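You operate a simulated robot arm through the tools that you are given. There is no shell and no other tool.

You are at the controls of a simulated robot arm. One attempt, no reset.

JOB
Pull the bent shim and fit the one that closes the gap found.
Fine: loosen the wing knob first and tighten it last; the other shims stay out. Where these are worked on the way, their far stop is far enough and under half their travel is too little: wing knob.

It is judged by the outcome, as a careful person would: the job done as asked, and still so three seconds after it is handed in. It fails if anything else is knocked over, pushed out of place, dropped, spilled or broken.

ROBOT AND FRAMES
A 6-joint arm with a two-finger parallel gripper, fixed in place. Base frame: the origin is at the foot of the arm, x ahead of it, y to its left, z up; the work surface is at about z = 800. Units: mm, degrees, N and s.
With the tool pointing down near the work surface it reaches from about 240 to 640 mm from the base axis. Its first joint turns from -66.0 to 66.0 degrees. Payload 2.7 kg.
The tool frame sits at the grasp point between the pads (the TCP): z along the fingers, y along the line on which they close. The tips reach 23 mm beyond it. Largest opening 94 mm; finger width 38, thickness 10; the body of the gripper, 54 by 96 mm, starts 39 mm behind the TCP.
Orientation is told as [roll, pitch, yaw] about the base's x, y, z axes, in that order, counted from this pose: with the fingers straight down and closing along the base's y, the tool's x points along the base's -x, its y along +y and its z along -z.

CONTROLS
- The arm moves only by the tool nudge_tool. Its argument "commands" is a list of rows, each a list of 7 numbers: the turn, a rotation vector about the tool's x, y, z in degrees, then the shift along the tool's x, y, z in mm, then the gripper command, from -1 (shut) to 1 (fully open), values between in proportion. In form: [[wx, wy, wz, dx, dy, dz, jaw], ...]. A call has 1 to 20 rows; each row shifts and turns the commanded pose from where the row before left it, along the tool's axes as they then stand. Each row takes 0.2 s and may step no farther than 50 mm and 8.6 degrees from the row before; otherwise, or with a gripper value out of range, the whole call is refused. Where a pose cannot be reached the arm comes as near as it can. A force on the tool above 60 N (or 10 N above the force at the start of the call, whichever is more), or a blocked arm, ends the call early, and 0.2 s more pass. Each finger travels about 45 mm/s and halts on what it meets, pressing with about 35 N; the grip force reading is that of the motor and also rises with nothing between the fingers. The clock runs only during rows and for 0.2 s after the last one: add rows that do not move to give the fingers time. It gives the time, the measured TCP pose, the force on the tool (base axes), the opening and the grip force at its end, in the units of the frame above (readings bear some noise), with the torque about the TCP (base axes, N m) and any sound that the robot's microphone picked up.
- Cameras (640 x 400 px; columns grow to the right, rows downward): "scene" is fixed at [79.7, -435.6, 1403.8]; the picture's right is [0.73, -0.68, 0.00], its down [-0.40, -0.42, -0.81] and it looks along [0.55, 0.60, -0.58] (base axes); focal length 357 px, centre (320, 200). "wrist" rides on the gripper at [86, 16, -74] in the tool frame; the picture's right is [-0.18, 0.98, 0.00], its down [-0.58, -0.11, -0.81] and it looks along [-0.79, -0.15, 0.59] (tool axes); focal length 243 px, centre (320, 200). There is no depth. A picture from a camera that has moved, and an enlarged one, comes with that camera's place and axes in the base frame and with its lens.
- snapshot(camera): a new picture of that camera. The clock stands still meanwhile.
- zoom(camera, box): a new picture of the part [left, top, right, bottom] of that camera's present view, enlarged. The clock stands still meanwhile.
- close_job(): hands the job in; it is judged then, once.

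Nothing tells you positions but the pictures and the camera data. Unless the task says otherwise, let go and move clear before handing in.

The tools are called after ">>>" as name(argument=value, ...) on one line, values as JSON. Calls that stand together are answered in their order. nudge_tool: Moves the arm, as the interface text tells. Its arguments: {"type":"object","properties":{"commands":{"type":"array","items":{"type":"array","items":{"type":"number"}}}},"required":["commands"]} The other tools are called the same way: snapshot (camera) takes a picture; zoom (camera, box) takes an enlarged picture of a part of a camera's view; close_job () hands the job in.

At the start:

```text
t: 0.0
ee_pos: [384.0, 12.6, 1162.6]
tcp_rot: [-0.1, -0.1, 0.0]
force: [0.5, -1.0, 1.1]
moment: [-0.02, -0.02, -0.03]
grip_width: 93.9
finger_force: 0.0
```

scene: 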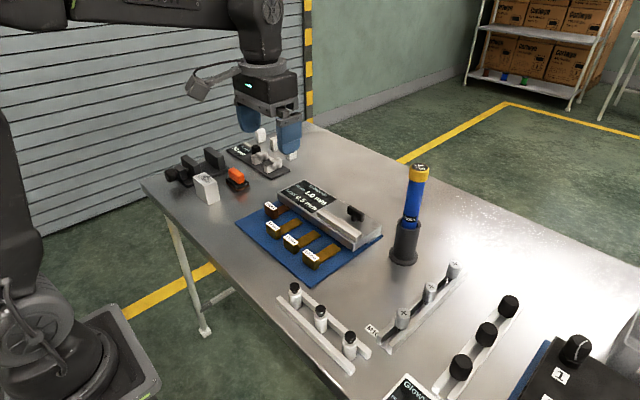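
wrist: 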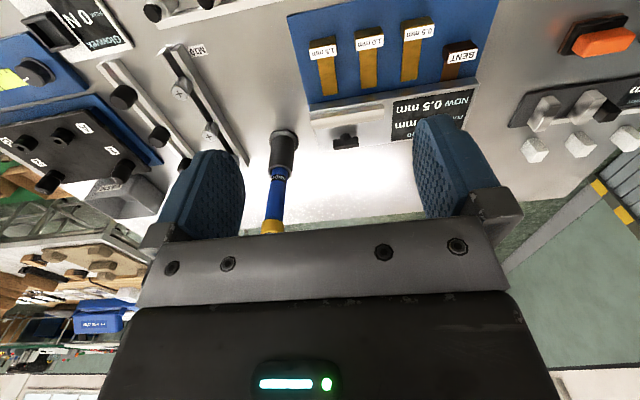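

I see a blue mat with shims and a fixture with a "gap" sign and a knob. I'll zoom in before moving.

>>> zoom(camera="scene", box=[220, 160, 400, 290])

>>> zoom(camera="scene", box=[150, 110, 310, 220])

>>> zoom(camera="wrist", box=[280, 0, 500, 160])

>>> zoom(camera="scene", box=[360, 240, 640, 400])

```text
3.08 times, centred on (310, 225) of scene
camera zoom: at [79.7, -435.6, 1403.8], right [0.73, -0.68, 0.0], down [-0.4, -0.42, -0.81], along [0.55, 0.6, -0.58], focal length 1098 px, centre (351, 123)
```

zoom: 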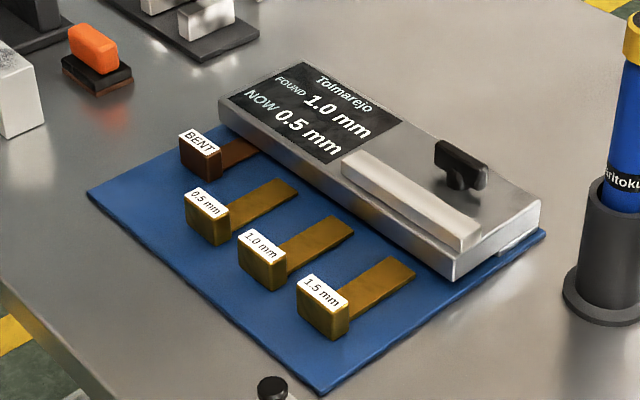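

```text
3.64 times, centred on (230, 165) of scene
camera zoom: at [79.7, -435.6, 1403.8], right [0.73, -0.68, 0.0], down [-0.4, -0.42, -0.81], along [0.55, 0.6, -0.58], focal length 1298 px, centre (647, 327)
```

zoom: 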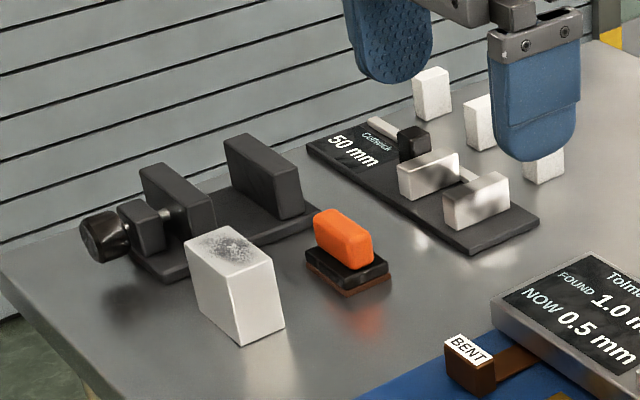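

```text
2.50 times, centred on (390, 80) of wrist
camera zoom: at [296.2, 28.9, 1239.3], right [0.18, 0.98, 0.0], down [0.58, -0.11, 0.81], along [0.79, -0.15, -0.59], focal length 606 px, centre (145, 500)
```

zoom: 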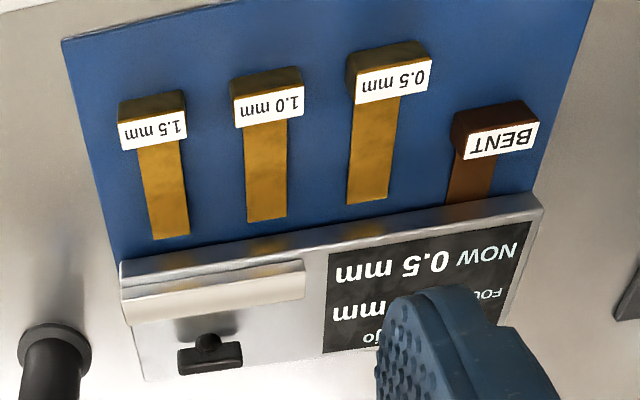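

```text
2.29 times, centred on (500, 320) of scene
camera zoom: at [79.7, -435.6, 1403.8], right [0.73, -0.68, 0.0], down [-0.4, -0.42, -0.81], along [0.55, 0.6, -0.58], focal length 816 px, centre (-91, -74)
```

zoom: 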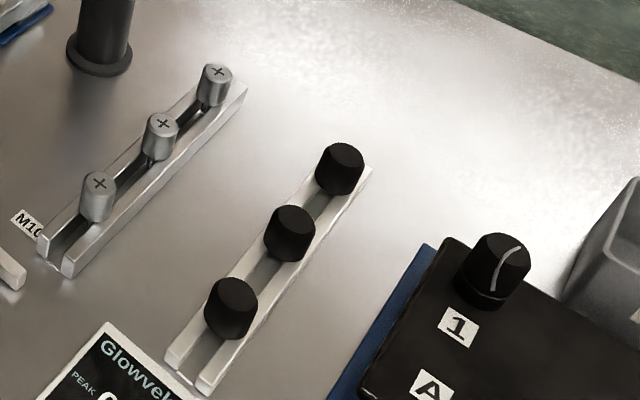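

The display reads FOUND 1.0 mm / NOW 0.5 mm, the bent shim is in the fixture at about (510, 225), and the loose shims lie at x≈465, y≈5/73/145. The wing knob is near (635, 30). I'll move closer for a better look.

>>> nudge_tool(commands=[[0, 0, 0, -4, 23, 32, 1], [0, 0, 0, -4, 23, 32, 1], [0, 0, 0, -4, 23, 32, 1], [0, 0, 0, -4, 23, 32, 1], [0, 0, 0, -4, 23, 32, 1], [0, 0, 0, 0, 0, 20, 1]])

>>> snapshot(camera="wrist")

>>> snapshot(camera="scene")

```text
t: 1.4
ee_pos: [401.6, 127.3, 982.4]
tcp_rot: [0.0, 0.0, 0.1]
force: [0.6, 0.3, -0.4]
moment: [0.02, 0.0, 0.03]
grip_width: 94.0
finger_force: 0.1
```

```text
taken
camera wrist: at [314.6, 144.1, 1058.4], right [0.18, 0.98, 0.0], down [0.58, -0.11, 0.81], along [0.79, -0.15, -0.59], focal length 243 px, centre (320, 200)
```

wrist: 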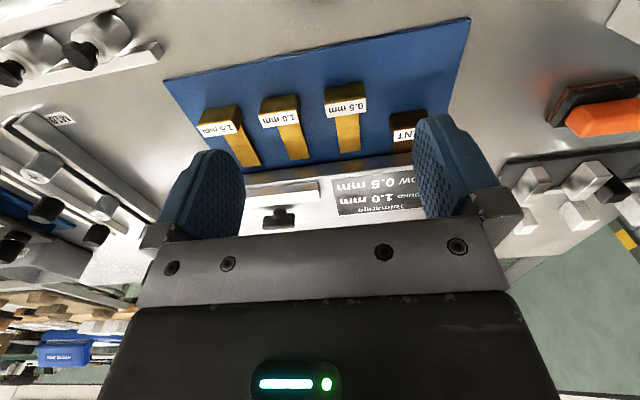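

```text
taken
```

scene: 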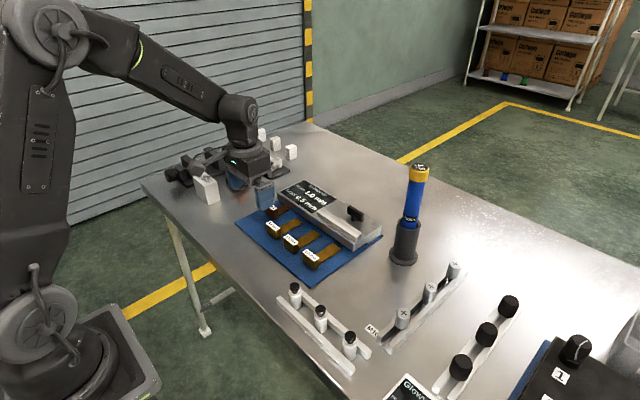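

The view is clear, so I'll zoom in on the wrist view of the fixture and shims to measure them.

>>> zoom(camera="wrist", box=[180, 70, 440, 240])

>>> zoom(camera="scene", box=[310, 180, 390, 260])

>>> zoom(camera="scene", box=[250, 180, 340, 240])

```text
2.35 times, centred on (310, 155) of wrist
camera zoom: at [314.6, 144.1, 1058.4], right [0.18, 0.98, 0.0], down [0.58, -0.11, 0.81], along [0.79, -0.15, -0.59], focal length 571 px, centre (344, 306)
```

zoom: 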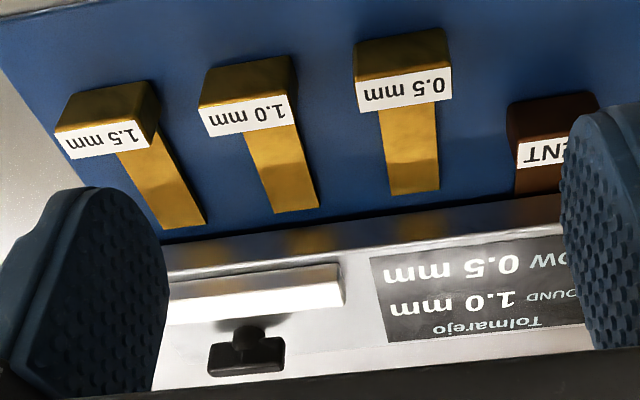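

```text
5.00 times, centred on (350, 220) of scene
camera zoom: at [79.7, -435.6, 1403.8], right [0.73, -0.68, 0.0], down [-0.4, -0.42, -0.81], along [0.55, 0.6, -0.58], focal length 1785 px, centre (170, 100)
```

zoom: 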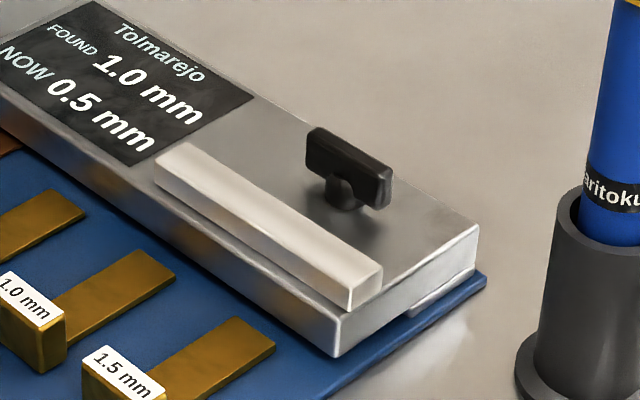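

```text
6.67 times, centred on (295, 210) of scene
camera zoom: at [79.7, -435.6, 1403.8], right [0.73, -0.68, 0.0], down [-0.4, -0.42, -0.81], along [0.55, 0.6, -0.58], focal length 2380 px, centre (487, 133)
```

zoom: 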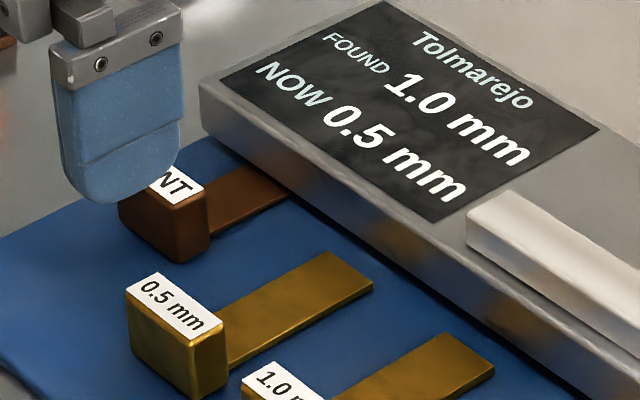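

The wing knob stands at about (623, 25), its bar running along y with its top near z≈868. I'll turn the tool -90° in yaw and hover over it, fingers part open, to check alignment.

>>> nudge_tool(commands=[[0, 0, 8.2, 0, 0, 0, 0.4], [0, 0, 8.2, 0, 0, 0, 0.2], [0, 0, 8.2, 0, 0, 0, 0], [0, 0, 8.2, 0, 0, 0, -0.2], [0, 0, 8.2, 0, 0, 0, -0.3], [0, 0, 8.2, 0, 0, 0, -0.3], [0, 0, 8.2, 0, 0, 0, -0.3], [0, 0, 8.2, 0, 0, 0, -0.3], [0, 0, 8.2, 0, 0, 0, -0.3], [0, 0, 8.2, 0, 0, 0, -0.3], [0, 0, 8.0, 0, 0, 0, -0.3], [0, 0, 0, -16, 36, 0, -0.3], [0, 0, 0, -16, 36, 0, -0.3], [0, 0, 0, -16, 36, 0, -0.3], [0, 0, 0, -16, 36, 0, -0.3], [0, 0, 0, -16, 36, 0, -0.3], [0, 0, 0, -16, 36, 20, -0.3], [0, 0, 0, 0, 0, 0, -0.3]])

>>> snapshot(camera="wrist")

>>> snapshot(camera="scene")

```text
t: 5.2
ee_pos: [616.8, 34.7, 965.9]
tcp_rot: [-0.1, 0.0, -89.9]
force: [0.4, 0.7, -0.2]
moment: [0.0, -0.02, 0.0]
grip_width: 32.7
finger_force: 0.1
```

```text
taken
camera wrist: at [632.9, 121.7, 1041.7], right [0.98, -0.18, 0.0], down [-0.11, -0.58, 0.81], along [-0.15, -0.79, -0.59], focal length 243 px, centre (320, 200)
```

wrist: 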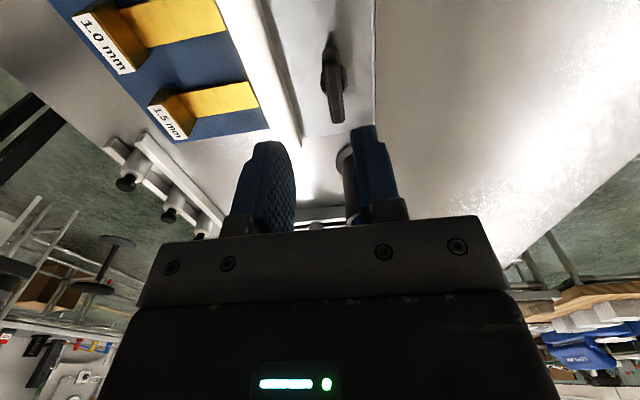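

```text
taken
```

scene: 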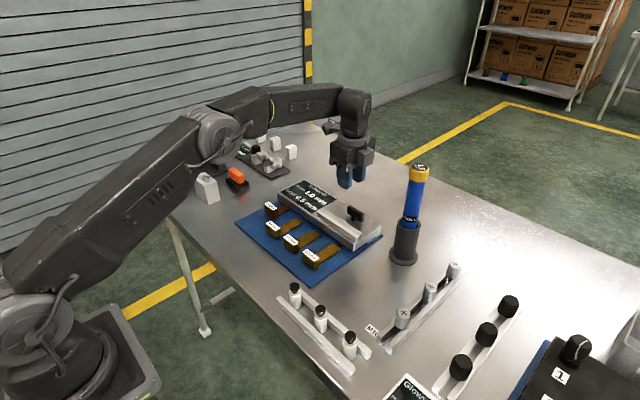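

I'll zoom in on the knob in the wrist view to find its place and heading.

>>> zoom(camera="wrist", box=[240, 0, 400, 150])

>>> zoom(camera="scene", box=[310, 130, 420, 260])

```text
2.67 times, centred on (320, 75) of wrist
camera zoom: at [632.9, 121.7, 1041.7], right [0.98, -0.18, 0.0], down [-0.11, -0.58, 0.81], along [-0.15, -0.79, -0.59], focal length 647 px, centre (320, 533)
```

zoom: 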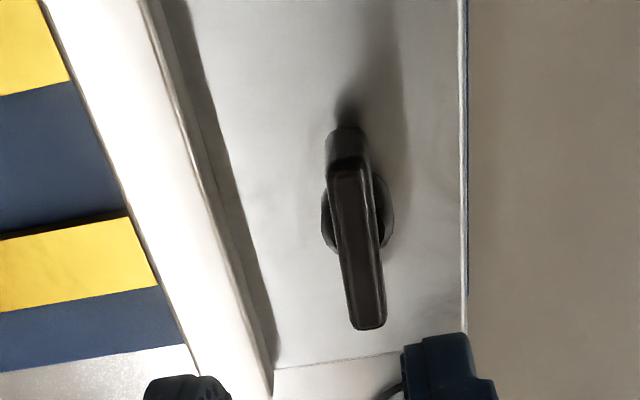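

```text
3.08 times, centred on (365, 195) of scene
camera zoom: at [79.7, -435.6, 1403.8], right [0.73, -0.68, 0.0], down [-0.4, -0.42, -0.81], along [0.55, 0.6, -0.58], focal length 1098 px, centre (182, 215)
```

zoom: 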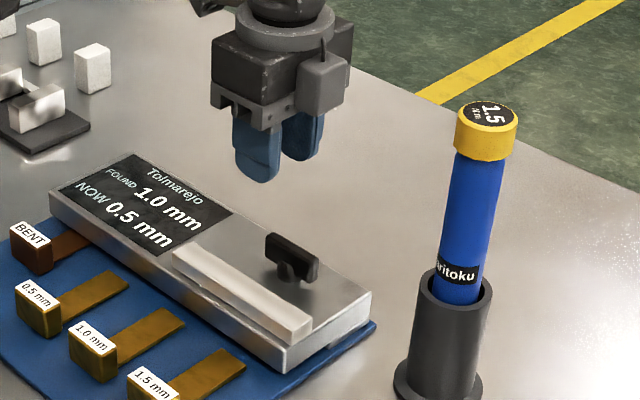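

The wing looks to be centred at about (625, 24), its top near z≈875, with a wider hub below. I'll descend partway and check from both cameras.

>>> nudge_tool(commands=[[0, 0, 0, -10, 8, 20, -0.3], [0, 0, 0, 0, 0, 30, -0.3], [0, 0, 0, 0, 0, 21, -0.3], [0, 0, 0, 0, 0, 0, -0.3]])

>>> snapshot(camera="wrist")

>>> zoom(camera="scene", box=[310, 150, 400, 260])

```text
t: 6.2
ee_pos: [625.9, 23.2, 891.8]
tcp_rot: [0.0, 0.0, -89.9]
force: [-0.3, -1.1, 0.3]
moment: [-0.01, 0.03, -0.01]
grip_width: 33.1
finger_force: 0.2
```

```text
taken
camera wrist: at [640.7, 109.4, 968.5], right [0.98, -0.18, 0.0], down [-0.11, -0.58, 0.81], along [-0.15, -0.79, -0.59], focal length 243 px, centre (320, 200)
```

wrist: 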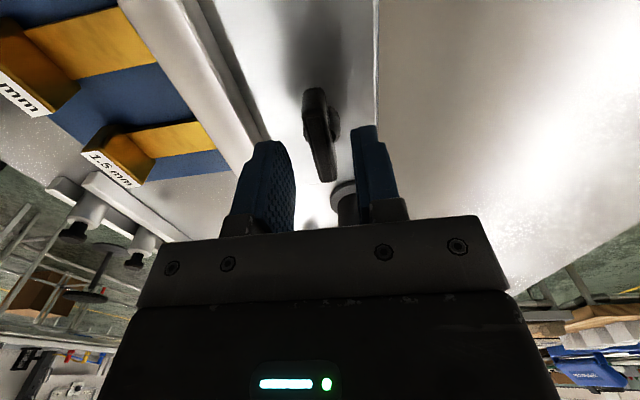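

```text
3.64 times, centred on (355, 205) of scene
camera zoom: at [79.7, -435.6, 1403.8], right [0.73, -0.68, 0.0], down [-0.4, -0.42, -0.81], along [0.55, 0.6, -0.58], focal length 1298 px, centre (193, 182)
```

zoom: 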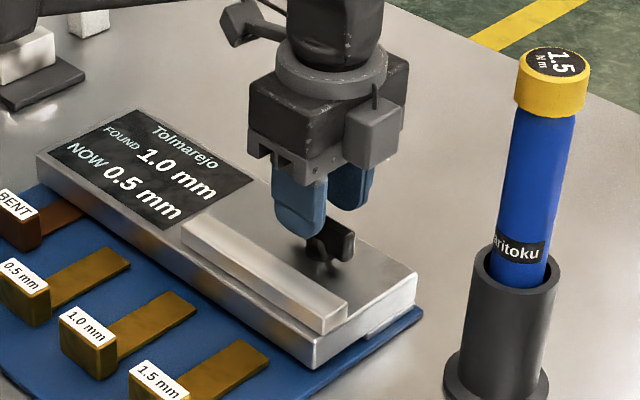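

Both views agree roughly; I'll zoom in to fine-tune the height and position.

>>> zoom(camera="wrist", box=[240, 60, 400, 220])

>>> zoom(camera="scene", box=[335, 180, 385, 240])

```text
2.50 times, centred on (320, 140) of wrist
camera zoom: at [640.7, 109.4, 968.5], right [0.98, -0.18, 0.0], down [-0.11, -0.58, 0.81], along [-0.15, -0.79, -0.59], focal length 606 px, centre (320, 350)
```

zoom: 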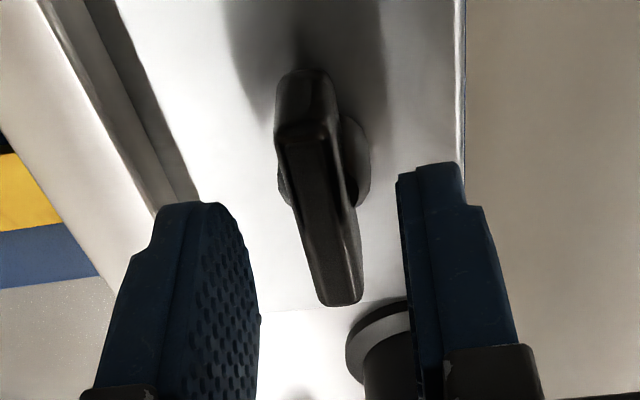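

```text
6.67 times, centred on (360, 210) of scene
camera zoom: at [79.7, -435.6, 1403.8], right [0.73, -0.68, 0.0], down [-0.4, -0.42, -0.81], along [0.55, 0.6, -0.58], focal length 2380 px, centre (53, 133)
```

zoom: 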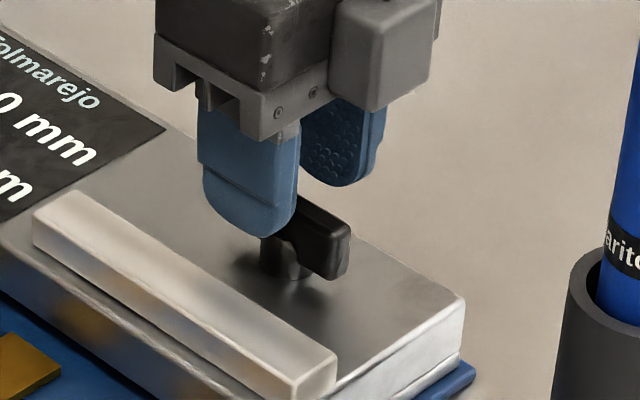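

The wing top is at z≈870, centred at (625.5, 21.5) and parallel to y, with its bottom near 848. I'll go down to TCP z≈875 and grip it.

>>> nudge_tool(commands=[[0, 0, 0, -2, 0, 8, -0.3], [0, 0, 0, 0, 0, 9, -0.3], [0, 0, 0, 0, 0, 0, -0.3], [0, 0, 0, 0, 0, 0, -1], [0, 0, 0, 0, 0, 0, -1], [0, 0, 0, 0, 0, 0, -1]])

>>> zoom(camera="wrist", box=[240, 60, 400, 220])

>>> zoom(camera="scene", box=[335, 180, 385, 240])

```text
t: 7.6
ee_pos: [625.8, 21.0, 873.8]
tcp_rot: [-0.1, 0.0, -89.9]
force: [-4.9, -0.3, 0.5]
moment: [0.05, 0.12, -0.01]
grip_width: 21.4
finger_force: 45.2
```

```text
2.50 times, centred on (320, 140) of wrist
camera zoom: at [641.3, 107.0, 950.7], right [0.98, -0.18, 0.0], down [-0.11, -0.58, 0.81], along [-0.15, -0.79, -0.59], focal length 606 px, centre (320, 350)
```

zoom: 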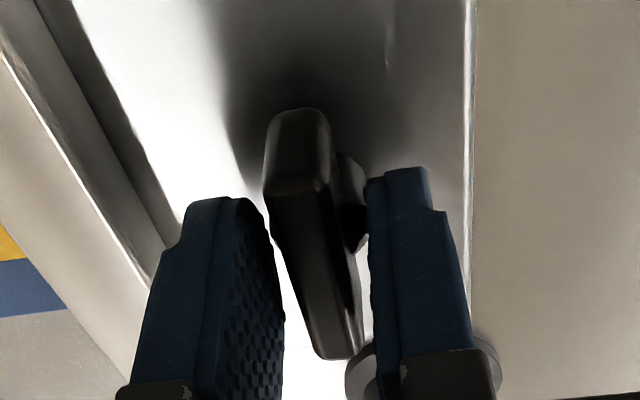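

```text
6.67 times, centred on (360, 210) of scene
camera zoom: at [79.6, -435.6, 1403.8], right [0.73, -0.68, 0.0], down [-0.4, -0.42, -0.81], along [0.55, 0.6, -0.58], focal length 2380 px, centre (53, 133)
```

zoom: 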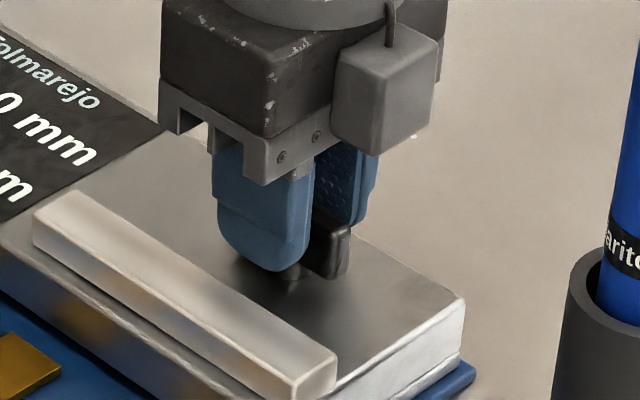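

The fingers stopped at 21 mm, on the hub rather than the wing. I'll open a little, rise 6 mm and regrip.

>>> nudge_tool(commands=[[0, 0, 0, 0, 0, 0, -0.4], [0, 0, 0, 0, 0, 0, -0.4], [0, 0, 0, 0, 0, -6, -0.4], [0, 0, 0, 0, 0, 0, -0.4], [0, 0, 0, 0, 0, 0, -1], [0, 0, 0, 0, 0, 0, -1], [0, 0, 0, 0, 0, 0, -1]])

>>> zoom(camera="wrist", box=[240, 60, 400, 220])

>>> zoom(camera="scene", box=[335, 180, 385, 240])

```text
t: 9.2
ee_pos: [626.4, 20.1, 880.9]
tcp_rot: [-0.1, 0.0, -89.9]
force: [-14.2, -0.9, 7.1]
moment: [-0.03, 0.23, -0.01]
grip_width: 11.8
finger_force: 44.9
```

```text
2.50 times, centred on (320, 140) of wrist
camera zoom: at [641.4, 106.6, 957.4], right [0.98, -0.18, 0.0], down [-0.11, -0.58, 0.81], along [-0.15, -0.79, -0.59], focal length 606 px, centre (320, 350)
```

zoom: 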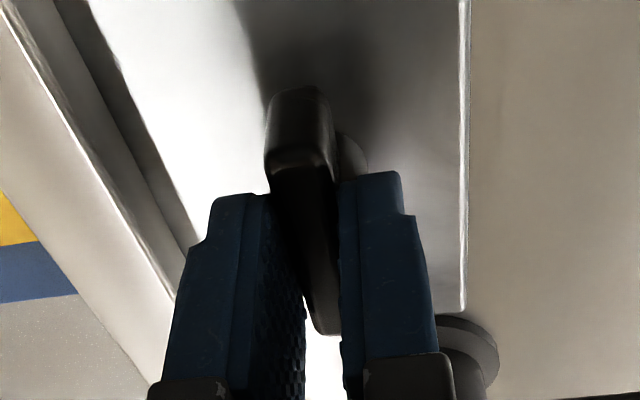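

```text
6.67 times, centred on (360, 210) of scene
camera zoom: at [79.2, -435.6, 1403.9], right [0.73, -0.68, 0.0], down [-0.4, -0.42, -0.81], along [0.56, 0.6, -0.58], focal length 2380 px, centre (53, 133)
```

zoom: 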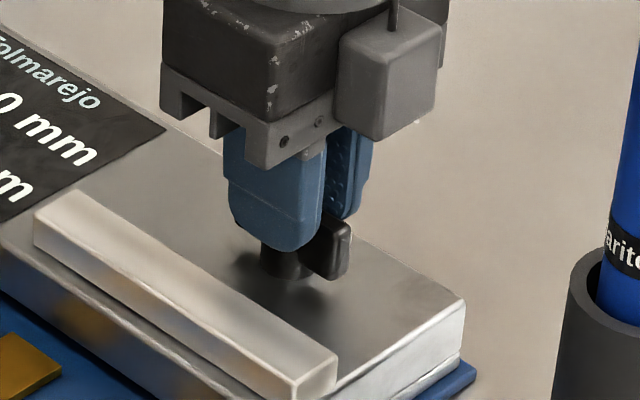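

The wing is now gripped (11.8 mm). I'll shift about 1.3 mm in -x to ease the side force, then start loosening counter-clockwise in small steps.

>>> nudge_tool(commands=[[0, 0, 0, 0, -1.3, 0, -1], [0, 0, -5, 0, 0, 0, -1], [0, 0, -5, 0, 0, 0, -1], [0, 0, -5, 0, 0, 0, -1], [0, 0, 0, 0, 0, 0, -1]])

>>> zoom(camera="scene", box=[310, 160, 400, 260])

```text
t: 10.4
ee_pos: [626.8, 20.7, 880.8]
tcp_rot: [0.0, 0.1, -74.9]
force: [-8.9, -1.3, 2.9]
moment: [-0.03, 0.13, -0.01]
grip_width: 11.8
finger_force: 44.7
```

```text
4.00 times, centred on (355, 210) of scene
camera zoom: at [79.4, -435.7, 1403.8], right [0.73, -0.68, 0.0], down [-0.4, -0.42, -0.81], along [0.56, 0.6, -0.58], focal length 1428 px, centre (180, 160)
```

zoom: 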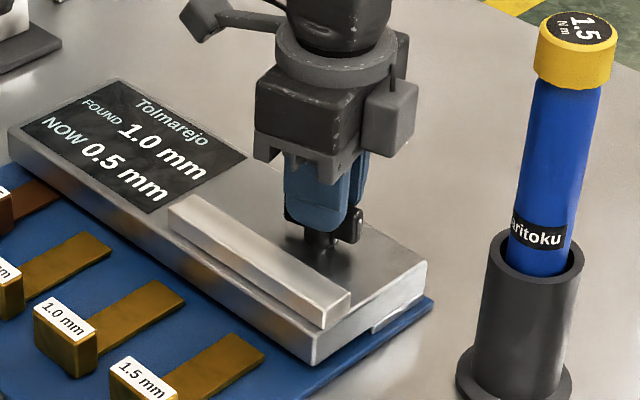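

The knob turns freely with the gripper. I'll keep loosening, watching the torque for the stop.

>>> nudge_tool(commands=[[0, 0, -6, 0, 0, 0, -1], [0, 0, -6, 0, 0, 0, -1], [0, 0, -6, 0, 0, 0, -1], [0, 0, -6, 0, 0, 0, -1], [0, 0, -6, 0, 0, 0, -1], [0, 0, 0, 0, 0, 0, -1]])

>>> zoom(camera="scene", box=[310, 160, 400, 260])

```text
t: 11.8
ee_pos: [626.3, 20.4, 881.6]
tcp_rot: [0.1, 0.1, -44.8]
force: [-8.8, -0.7, 3.5]
moment: [0.12, 0.29, 0.03]
grip_width: 11.7
finger_force: 45.0
```

```text
4.00 times, centred on (355, 210) of scene
camera zoom: at [79.4, -435.6, 1403.8], right [0.73, -0.68, 0.0], down [-0.4, -0.42, -0.81], along [0.56, 0.6, -0.58], focal length 1428 px, centre (180, 160)
```

zoom: 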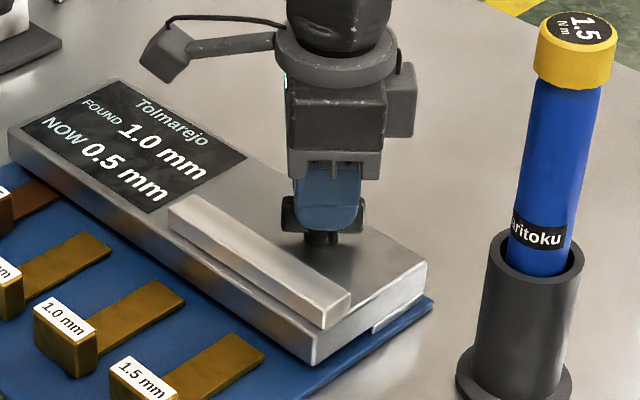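

>>> nudge_tool(commands=[[0, 0, -6, 0, 0, 0, -1], [0, 0, -6, 0, 0, 0, -1], [0, 0, -6, 0, 0, 0, -1], [0, 0, -6, 0, 0, 0, -1], [0, 0, -6, 0, 0, 0, -1], [0, 0, 0, 0, 0, 0, -1]])

>>> zoom(camera="scene", box=[310, 160, 400, 260])

```text
t: 13.2
ee_pos: [625.5, 20.3, 882.1]
tcp_rot: [0.0, 0.0, -14.9]
force: [3.8, -2.0, 1.5]
moment: [0.26, 0.97, 0.04]
grip_width: 12.1
finger_force: 45.1
```

```text
4.00 times, centred on (355, 210) of scene
camera zoom: at [79.8, -435.7, 1403.8], right [0.73, -0.68, 0.0], down [-0.4, -0.42, -0.81], along [0.55, 0.6, -0.58], focal length 1428 px, centre (180, 160)
```

zoom: 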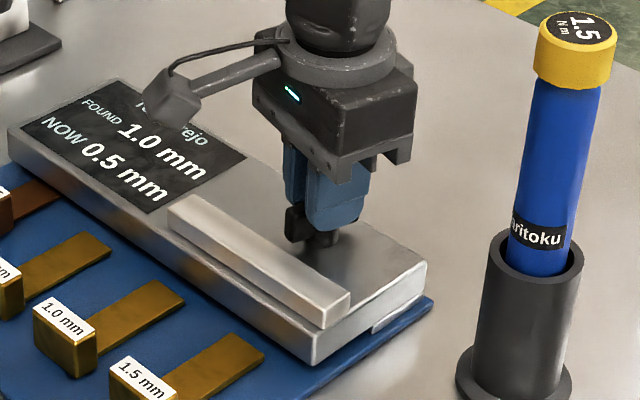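

It has turned 75° with no resistance about the vertical; I'll continue a little further.

>>> nudge_tool(commands=[[0, 0, -5, 0, 0, 0, -1], [0, 0, -5, 0, 0, 0, -1], [0, 0, -5, 0, 0, 0, -1], [0, 0, 0, 0, 0, 0, -1]])

>>> zoom(camera="scene", box=[310, 160, 400, 260])

>>> snapshot(camera="wrist")

```text
t: 14.2
ee_pos: [626.7, 19.7, 880.9]
tcp_rot: [0.0, -0.1, 0.2]
force: [-2.1, -5.2, 2.4]
moment: [-0.08, -1.37, 0.02]
grip_width: 11.5
finger_force: 44.9
```

```text
4.00 times, centred on (355, 210) of scene
camera zoom: at [79.6, -435.7, 1403.8], right [0.73, -0.68, 0.0], down [-0.4, -0.42, -0.81], along [0.55, 0.6, -0.58], focal length 1428 px, centre (180, 160)
```

zoom: 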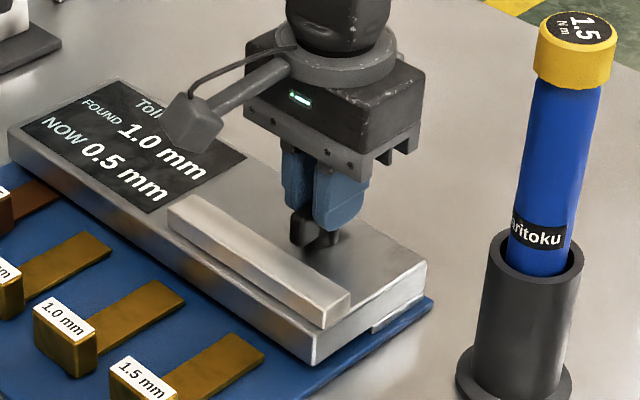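

```text
taken
camera wrist: at [538.7, 36.5, 957.2], right [0.18, 0.98, 0.0], down [0.58, -0.11, 0.81], along [0.79, -0.15, -0.59], focal length 243 px, centre (320, 200)
```

wrist: 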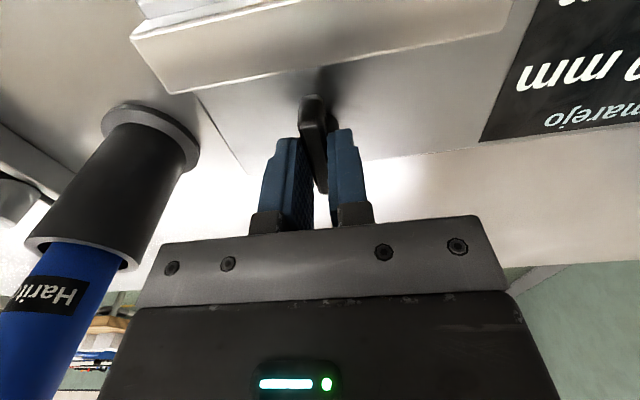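

90° turned and still no stop. I'll continue in the same direction.

>>> nudge_tool(commands=[[0, 0, -5, 0, 0, 0, -1], [0, 0, -5, 0, 0, 0, -1], [0, 0, -5, 0, 0, 0, -1], [0, 0, 0, 0, 0, 0, -1]])

>>> zoom(camera="wrist", box=[240, 60, 400, 220])

```text
t: 15.2
ee_pos: [627.3, 19.5, 880.7]
tcp_rot: [0.1, 0.0, 15.2]
force: [6.6, 1.1, 1.4]
moment: [-0.06, 0.21, 0.02]
grip_width: 11.9
finger_force: 45.1
```

```text
2.50 times, centred on (320, 140) of wrist
camera zoom: at [537.6, 13.4, 957.3], right [-0.08, 1.0, 0.0], down [0.59, 0.05, 0.81], along [0.8, 0.06, -0.59], focal length 606 px, centre (320, 350)
```

zoom: 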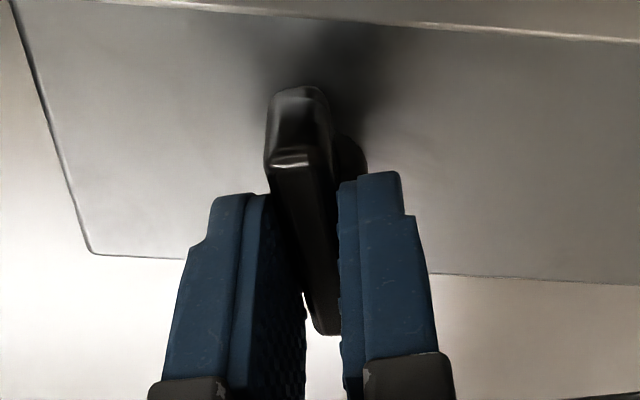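

>>> nudge_tool(commands=[[0, 0, -5, 0, 0, 0, -1], [0, 0, -5, 0, 0, 0, -1], [0, 0, -5, 0, 0, 0, -1], [0, 0, -5, 0, 0, 0, -1], [0, 0, -5, 0, 0, 0, -1], [0, 0, 0, 0, 0, 0, -1]])

>>> zoom(camera="wrist", box=[240, 60, 400, 220])

>>> zoom(camera="scene", box=[220, 160, 400, 290])

```text
t: 16.6
ee_pos: [626.0, 19.9, 882.1]
tcp_rot: [0.1, 0.0, 40.2]
force: [-5.8, 4.9, 5.4]
moment: [0.59, -0.46, -0.23]
grip_width: 11.8
finger_force: 45.0
```

```text
2.50 times, centred on (320, 140) of wrist
camera zoom: at [548.8, -22.8, 957.4], right [-0.49, 0.87, 0.0], down [0.52, 0.29, 0.81], along [0.7, 0.4, -0.59], focal length 606 px, centre (320, 350)
```

zoom: 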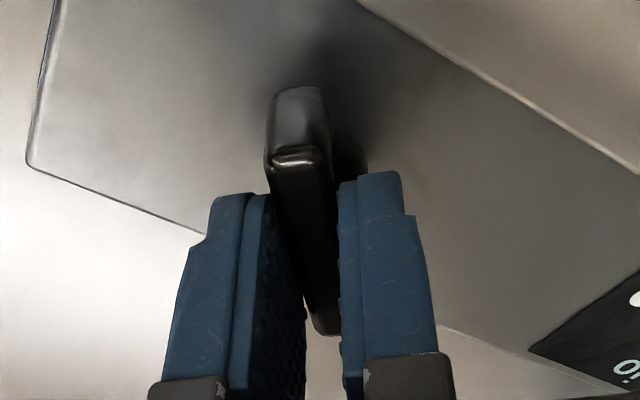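

```text
3.08 times, centred on (310, 225) of scene
camera zoom: at [79.5, -435.5, 1403.9], right [0.73, -0.68, 0.0], down [-0.4, -0.42, -0.81], along [0.55, 0.6, -0.58], focal length 1098 px, centre (351, 123)
```

zoom: 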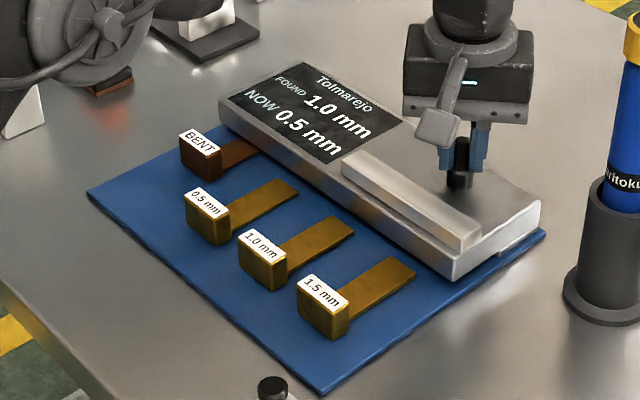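

There's a hint of resistance (-0.23 N·m) at about 130° of turn; I'll go a bit further to see whether that is the stop.

>>> nudge_tool(commands=[[0, 0, -4, 0, 0, 0, -1], [0, 0, -4, 0, 0, 0, -1], [0, 0, 0, 0, 0, 0, -1]])

>>> zoom(camera="wrist", box=[240, 60, 400, 220])

```text
t: 17.4
ee_pos: [626.0, 20.2, 881.7]
tcp_rot: [0.1, 0.0, 47.9]
force: [-3.1, 10.4, 0.1]
moment: [0.2, -0.09, -2.06]
grip_width: 16.7
finger_force: 45.4
```

```text
2.50 times, centred on (320, 140) of wrist
camera zoom: at [555.4, -32.9, 957.3], right [-0.61, 0.8, 0.0], down [0.47, 0.36, 0.81], along [0.64, 0.49, -0.59], focal length 606 px, centre (320, 350)
```

zoom: 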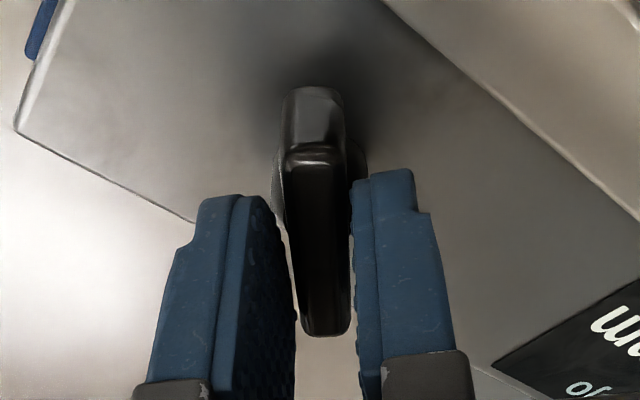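

The stop was reached at about 130° (torque rose and the wing started to slip in the pads), so the knob is fully loose. I'll back off, open slightly, lift and return yaw to zero.

>>> nudge_tool(commands=[[0, 0, 4, 0, 0, 0, -1], [0, 0, 3.5, 0, 0, 0, -1], [0, 0, 0, 0, 0, 0, -0.4], [0, 0, 0, 0, 0, 0, -0.4], [0, 0, 0, 0, 0, -30, -0.4], [0, 0, 0, 0, 0, -40, -0.4], [0, 0, 0, 0, 0, -40, -0.4], [0, 0, 8, 0, 0, 0, -0.2], [0, 0, 8, 0, 0, 0, 0.1], [0, 0, 8, 0, 0, 0, 0.3], [0, 0, 8, 0, 0, 0, 0.3], [0, 0, 8.2, 0, 0, 0, 0.3], [0, 0, 0, 0, 0, 0, 0.3]])

>>> snapshot(camera="scene")

>>> zoom(camera="scene", box=[220, 160, 400, 290])

```text
t: 20.2
ee_pos: [627.7, 18.9, 991.3]
tcp_rot: [-0.1, -0.1, 0.2]
force: [0.3, -0.1, 0.2]
moment: [0.01, -0.02, 0.01]
grip_width: 61.5
finger_force: 0.1
```

```text
taken
```

scene: 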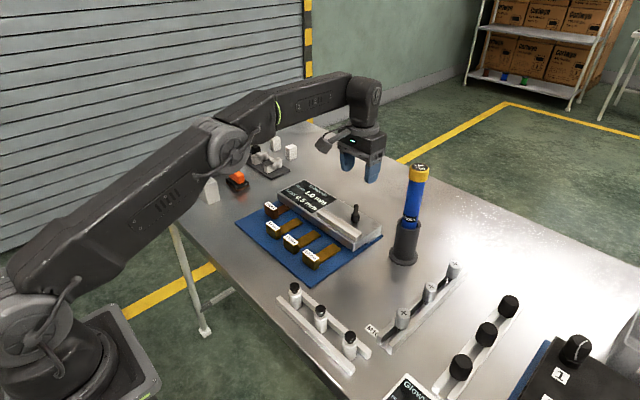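

```text
3.08 times, centred on (310, 225) of scene
camera zoom: at [79.7, -435.6, 1403.8], right [0.73, -0.68, 0.0], down [-0.4, -0.42, -0.81], along [0.55, 0.6, -0.58], focal length 1098 px, centre (351, 123)
```

zoom: 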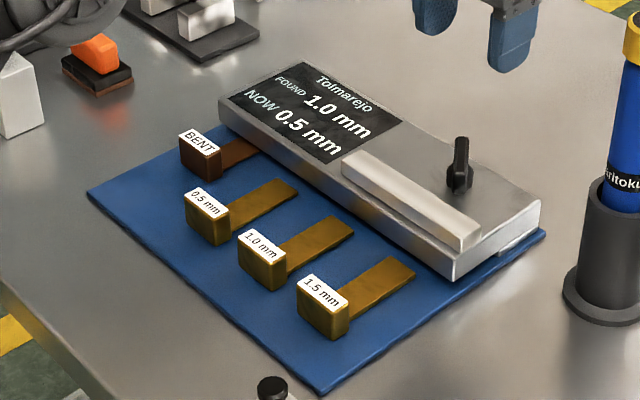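

The wing knob now stands about 130° from where it was. Next I'll take a low look at the bent shim from the robot side.

>>> nudge_tool(commands=[[0, 0, 0, 32, 30, 0, 0.3], [0, 0, 0, 32, 30, 0, 0.3], [0, 0, 0, 32, 30, 0, 0.3], [0, 0, 0, 32, 30, 0, 0.3], [0, 0, 0, 32, 30, 10, 0.3], [0, 0, 0, 32, 30, 20, 0.3], [0, 0, 0, 35, 31, 30, 0.3], [0, 0, 0, 0, 0, 30, 0.3], [0, 0, 0, 0, 0, 0, 0.3]])

>>> snapshot(camera="wrist")

>>> zoom(camera="wrist", box=[220, 60, 440, 220])

```text
refused: row 7 steps farther than a row can; nothing moved
```

```text
taken
camera wrist: at [539.4, 35.6, 1067.7], right [0.18, 0.98, 0.0], down [0.58, -0.11, 0.81], along [0.79, -0.14, -0.59], focal length 243 px, centre (320, 200)
```

wrist: 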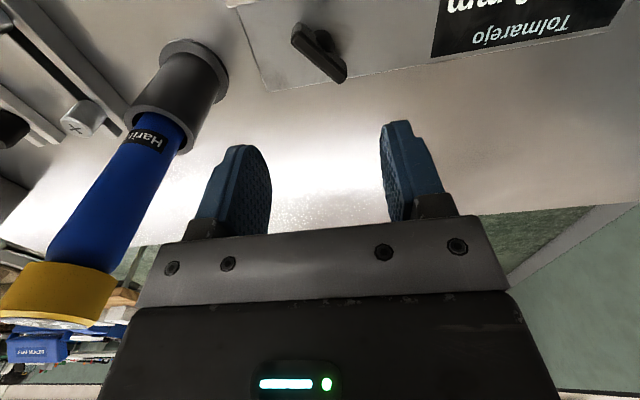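

```text
2.50 times, centred on (330, 140) of wrist
camera zoom: at [539.4, 35.6, 1067.7], right [0.18, 0.98, 0.0], down [0.58, -0.11, 0.81], along [0.79, -0.14, -0.59], focal length 606 px, centre (295, 350)
```

zoom: 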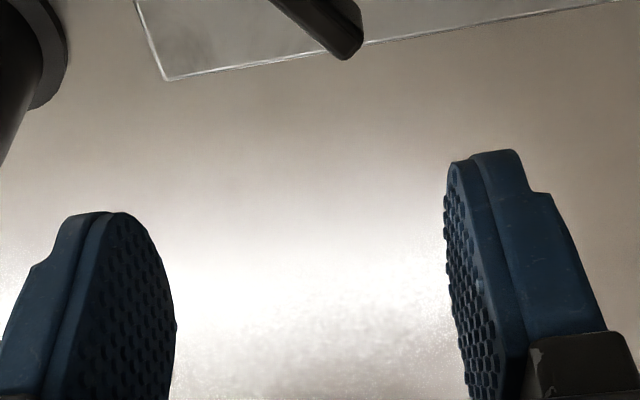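

One step was too long, so I'll resend the same route with shorter steps.

>>> nudge_tool(commands=[[0, 0, 0, 32, 30, 0, 0.3], [0, 0, 0, 32, 30, 0, 0.3], [0, 0, 0, 32, 30, 0, 0.3], [0, 0, 0, 32, 30, 0, 0.3], [0, 0, 0, 32, 30, 5, 0.3], [0, 0, 0, 32, 30, 5, 0.3], [0, 0, 0, 35, 31, 5, 0.3], [0, 0, 0, 0, 0, 40, 0.3], [0, 0, 0, 0, 0, 0, 0.3]])

>>> snapshot(camera="wrist")

>>> zoom(camera="wrist", box=[220, 60, 440, 220])

```text
t: 22.2
ee_pos: [399.4, 228.2, 937.3]
tcp_rot: [0.0, 0.1, 0.4]
force: [-0.3, -1.1, 0.0]
moment: [0.0, -0.01, -0.02]
grip_width: 61.2
finger_force: 0.1
```

```text
taken
camera wrist: at [311.8, 244.8, 1012.4], right [0.18, 0.98, 0.0], down [0.58, -0.11, 0.81], along [0.79, -0.14, -0.59], focal length 243 px, centre (320, 200)
```

wrist: 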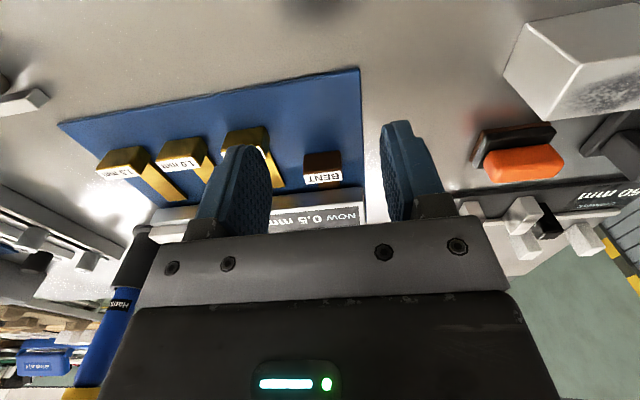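

```text
2.50 times, centred on (330, 140) of wrist
camera zoom: at [311.8, 244.8, 1012.4], right [0.18, 0.98, 0.0], down [0.58, -0.11, 0.81], along [0.79, -0.14, -0.59], focal length 606 px, centre (295, 350)
```

zoom: 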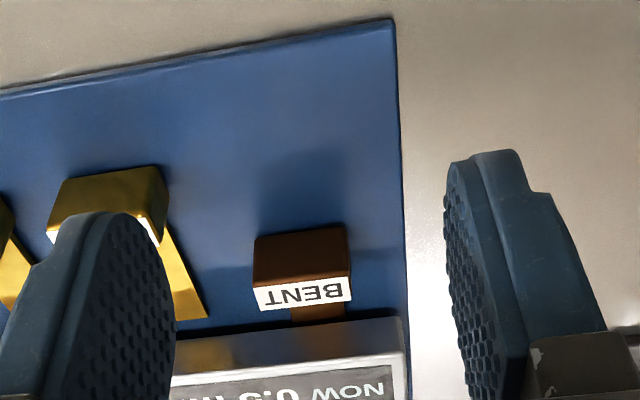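

The bent handle's label is centred at about (506, 214), top z≈836, ~42 mm wide, and the fixture's front face is near x≈562. I'll tilt the wrist for a low look under the plate's front edge before pulling.

>>> nudge_tool(commands=[[0, 0, 0, 10, -10, 40, 0.3], [0, 0, 0, 10, 0, 0, 0.3], [0, -8, 0, 0, 0, 0, 0.3], [0, -8, 0, 0, 0, 0, 0.3], [0, -8, 0, 0, 0, 0, 0.3], [0, -6, 0, 0, 0, 0, 0.3], [0, 0, 0, 0, 0, 0, 0.3]])

>>> snapshot(camera="wrist")

>>> zoom(camera="wrist", box=[220, 60, 440, 240])

```text
t: 23.8
ee_pos: [379.4, 218.9, 896.6]
tcp_rot: [-0.7, -27.6, 0.3]
force: [0.3, 0.2, 0.0]
moment: [0.0, 0.0, -0.03]
grip_width: 61.0
finger_force: 0.1
```

```text
taken
camera wrist: at [268.1, 234.6, 924.1], right [0.16, 0.98, 0.08], down [0.14, -0.1, 0.99], along [0.98, -0.15, -0.15], focal length 243 px, centre (320, 200)
```

wrist: 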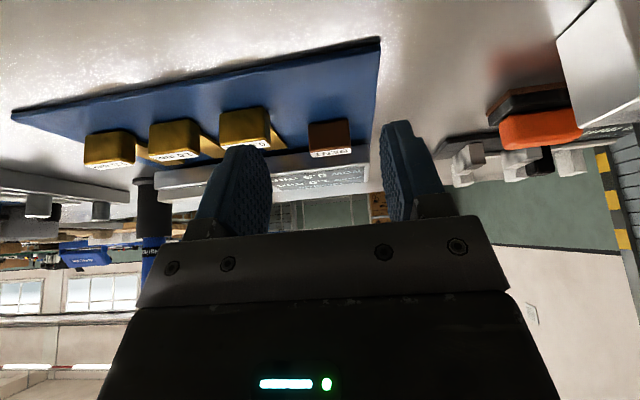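

```text
2.22 times, centred on (330, 150) of wrist
camera zoom: at [268.1, 234.6, 924.1], right [0.16, 0.98, 0.08], down [0.14, -0.1, 0.99], along [0.98, -0.15, -0.15], focal length 539 px, centre (298, 311)
```

zoom: 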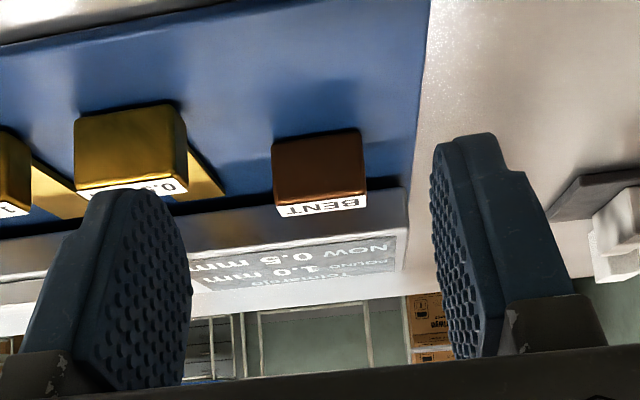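

There is a dark gap under the plate's front edge along its length, and the bent handle sits at about x 503–517, y 214, z 808–837. I'll straighten the tool and move over it.

>>> nudge_tool(commands=[[0, 8, 0, 0, 0, 0, 0.3], [0, 8, 0, 0, 0, 0, 0.3], [0, 8, 0, 0, 0, 0, 0.3], [0, 6, 0, 0, 0, 0, 0.3], [0, 0, 0.3, -43, -2, 0, 0.3], [0, 0, 0, -43, -2, 0, 0.3], [0, 0, 0, -42, -2, 0, 0.3], [0, 0, 0, 0, 0, 20, 0.3], [0, 0, 0, 0, 0, 0, 0.3]])

>>> snapshot(camera="wrist")

>>> zoom(camera="scene", box=[220, 130, 380, 240])

```text
t: 25.8
ee_pos: [514.2, 205.5, 889.9]
tcp_rot: [-1.2, -5.0, -0.5]
force: [0.1, 0.3, 0.1]
moment: [0.01, 0.01, -0.04]
grip_width: 61.1
finger_force: 0.1
out of reach, approached as far as the arm can: row 2
```

```text
taken
camera wrist: at [420.7, 225.8, 958.3], right [0.19, 0.98, 0.0], down [0.51, -0.1, 0.86], along [0.84, -0.17, -0.52], focal length 243 px, centre (320, 200)
```

wrist: 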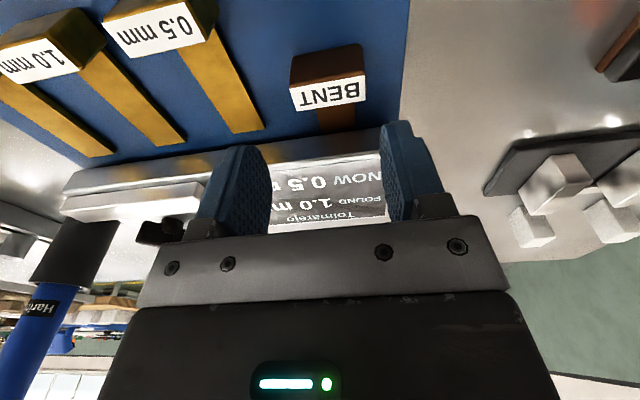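

```text
3.64 times, centred on (300, 185) of scene
camera zoom: at [79.7, -435.6, 1403.8], right [0.73, -0.68, 0.0], down [-0.4, -0.42, -0.81], along [0.55, 0.6, -0.58], focal length 1298 px, centre (393, 254)
```

zoom: 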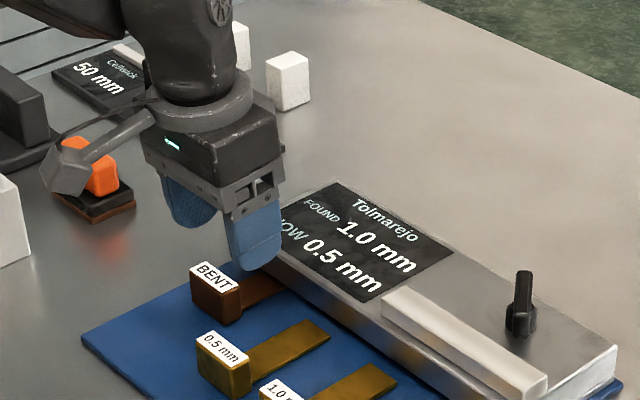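

The tool is left with about 5° of pitch after a row was cut short. I'll level it, centre at (508, 213.5) and check again.

>>> nudge_tool(commands=[[-1.2, 5, -0.5, 0, 0, 0, 0.3], [0, 0, 0, 6, 8, 0, 0.3], [0, 0, 0, 0, 0, 0, 0.3]])

>>> snapshot(camera="wrist")

>>> zoom(camera="wrist", box=[220, 0, 440, 180])

```text
t: 26.6
ee_pos: [507.0, 216.3, 889.9]
tcp_rot: [0.0, 0.1, -0.1]
force: [-0.5, -0.3, -0.4]
moment: [0.01, -0.03, 0.01]
grip_width: 61.3
finger_force: 0.1
```

```text
taken
camera wrist: at [419.5, 231.6, 966.6], right [0.19, 0.98, 0.0], down [0.58, -0.11, 0.81], along [0.79, -0.15, -0.59], focal length 243 px, centre (320, 200)
```

wrist: 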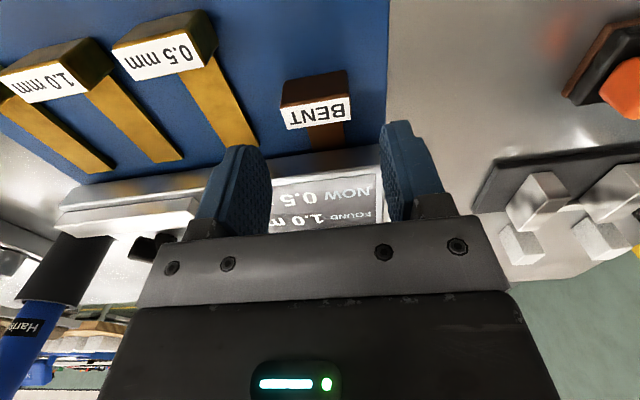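

```text
2.22 times, centred on (330, 90) of wrist
camera zoom: at [419.5, 231.6, 966.6], right [0.19, 0.98, 0.0], down [0.58, -0.11, 0.81], along [0.79, -0.15, -0.59], focal length 539 px, centre (298, 444)
```

zoom: 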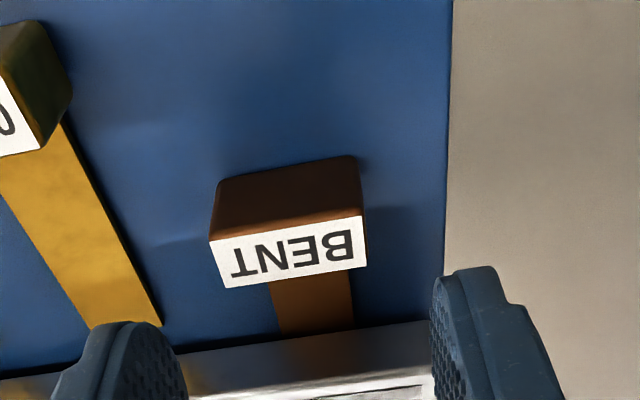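

The label is centred at (506, 213), z≈836. I'll shift 2.5 mm, descend to about z=832, and grip without moving further.

>>> nudge_tool(commands=[[0, 0, 0, 0, -2.5, 20, 0.3], [0, 0, 0, 0, 0, 20, 0.3], [0, 0, 0, 0, 0, 17, 0.3], [0, 0, 0, 0, 0, 0, 0.3]])

>>> zoom(camera="scene", box=[220, 130, 380, 240])

>>> snapshot(camera="wrist")

```text
t: 27.6
ee_pos: [508.4, 212.0, 832.5]
tcp_rot: [0.1, -0.1, -0.1]
force: [0.6, -0.1, 0.6]
moment: [0.01, -0.01, -0.02]
grip_width: 61.1
finger_force: 0.1
```

```text
3.64 times, centred on (300, 185) of scene
camera zoom: at [79.7, -435.6, 1403.8], right [0.73, -0.68, 0.0], down [-0.4, -0.42, -0.81], along [0.55, 0.6, -0.58], focal length 1298 px, centre (393, 254)
```

zoom: 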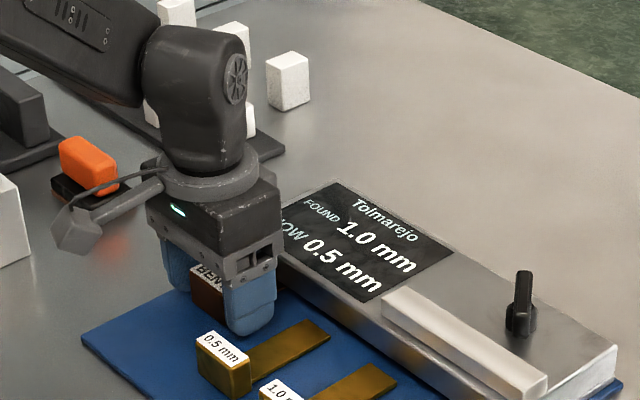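

```text
taken
camera wrist: at [420.9, 228.5, 908.5], right [0.19, 0.98, 0.0], down [0.58, -0.11, 0.81], along [0.79, -0.15, -0.59], focal length 243 px, centre (320, 200)
```

wrist: 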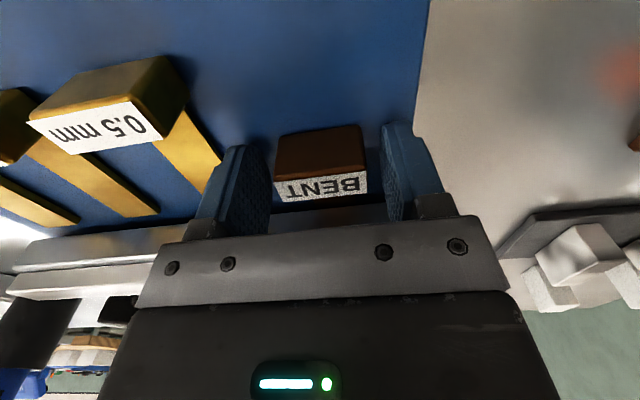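

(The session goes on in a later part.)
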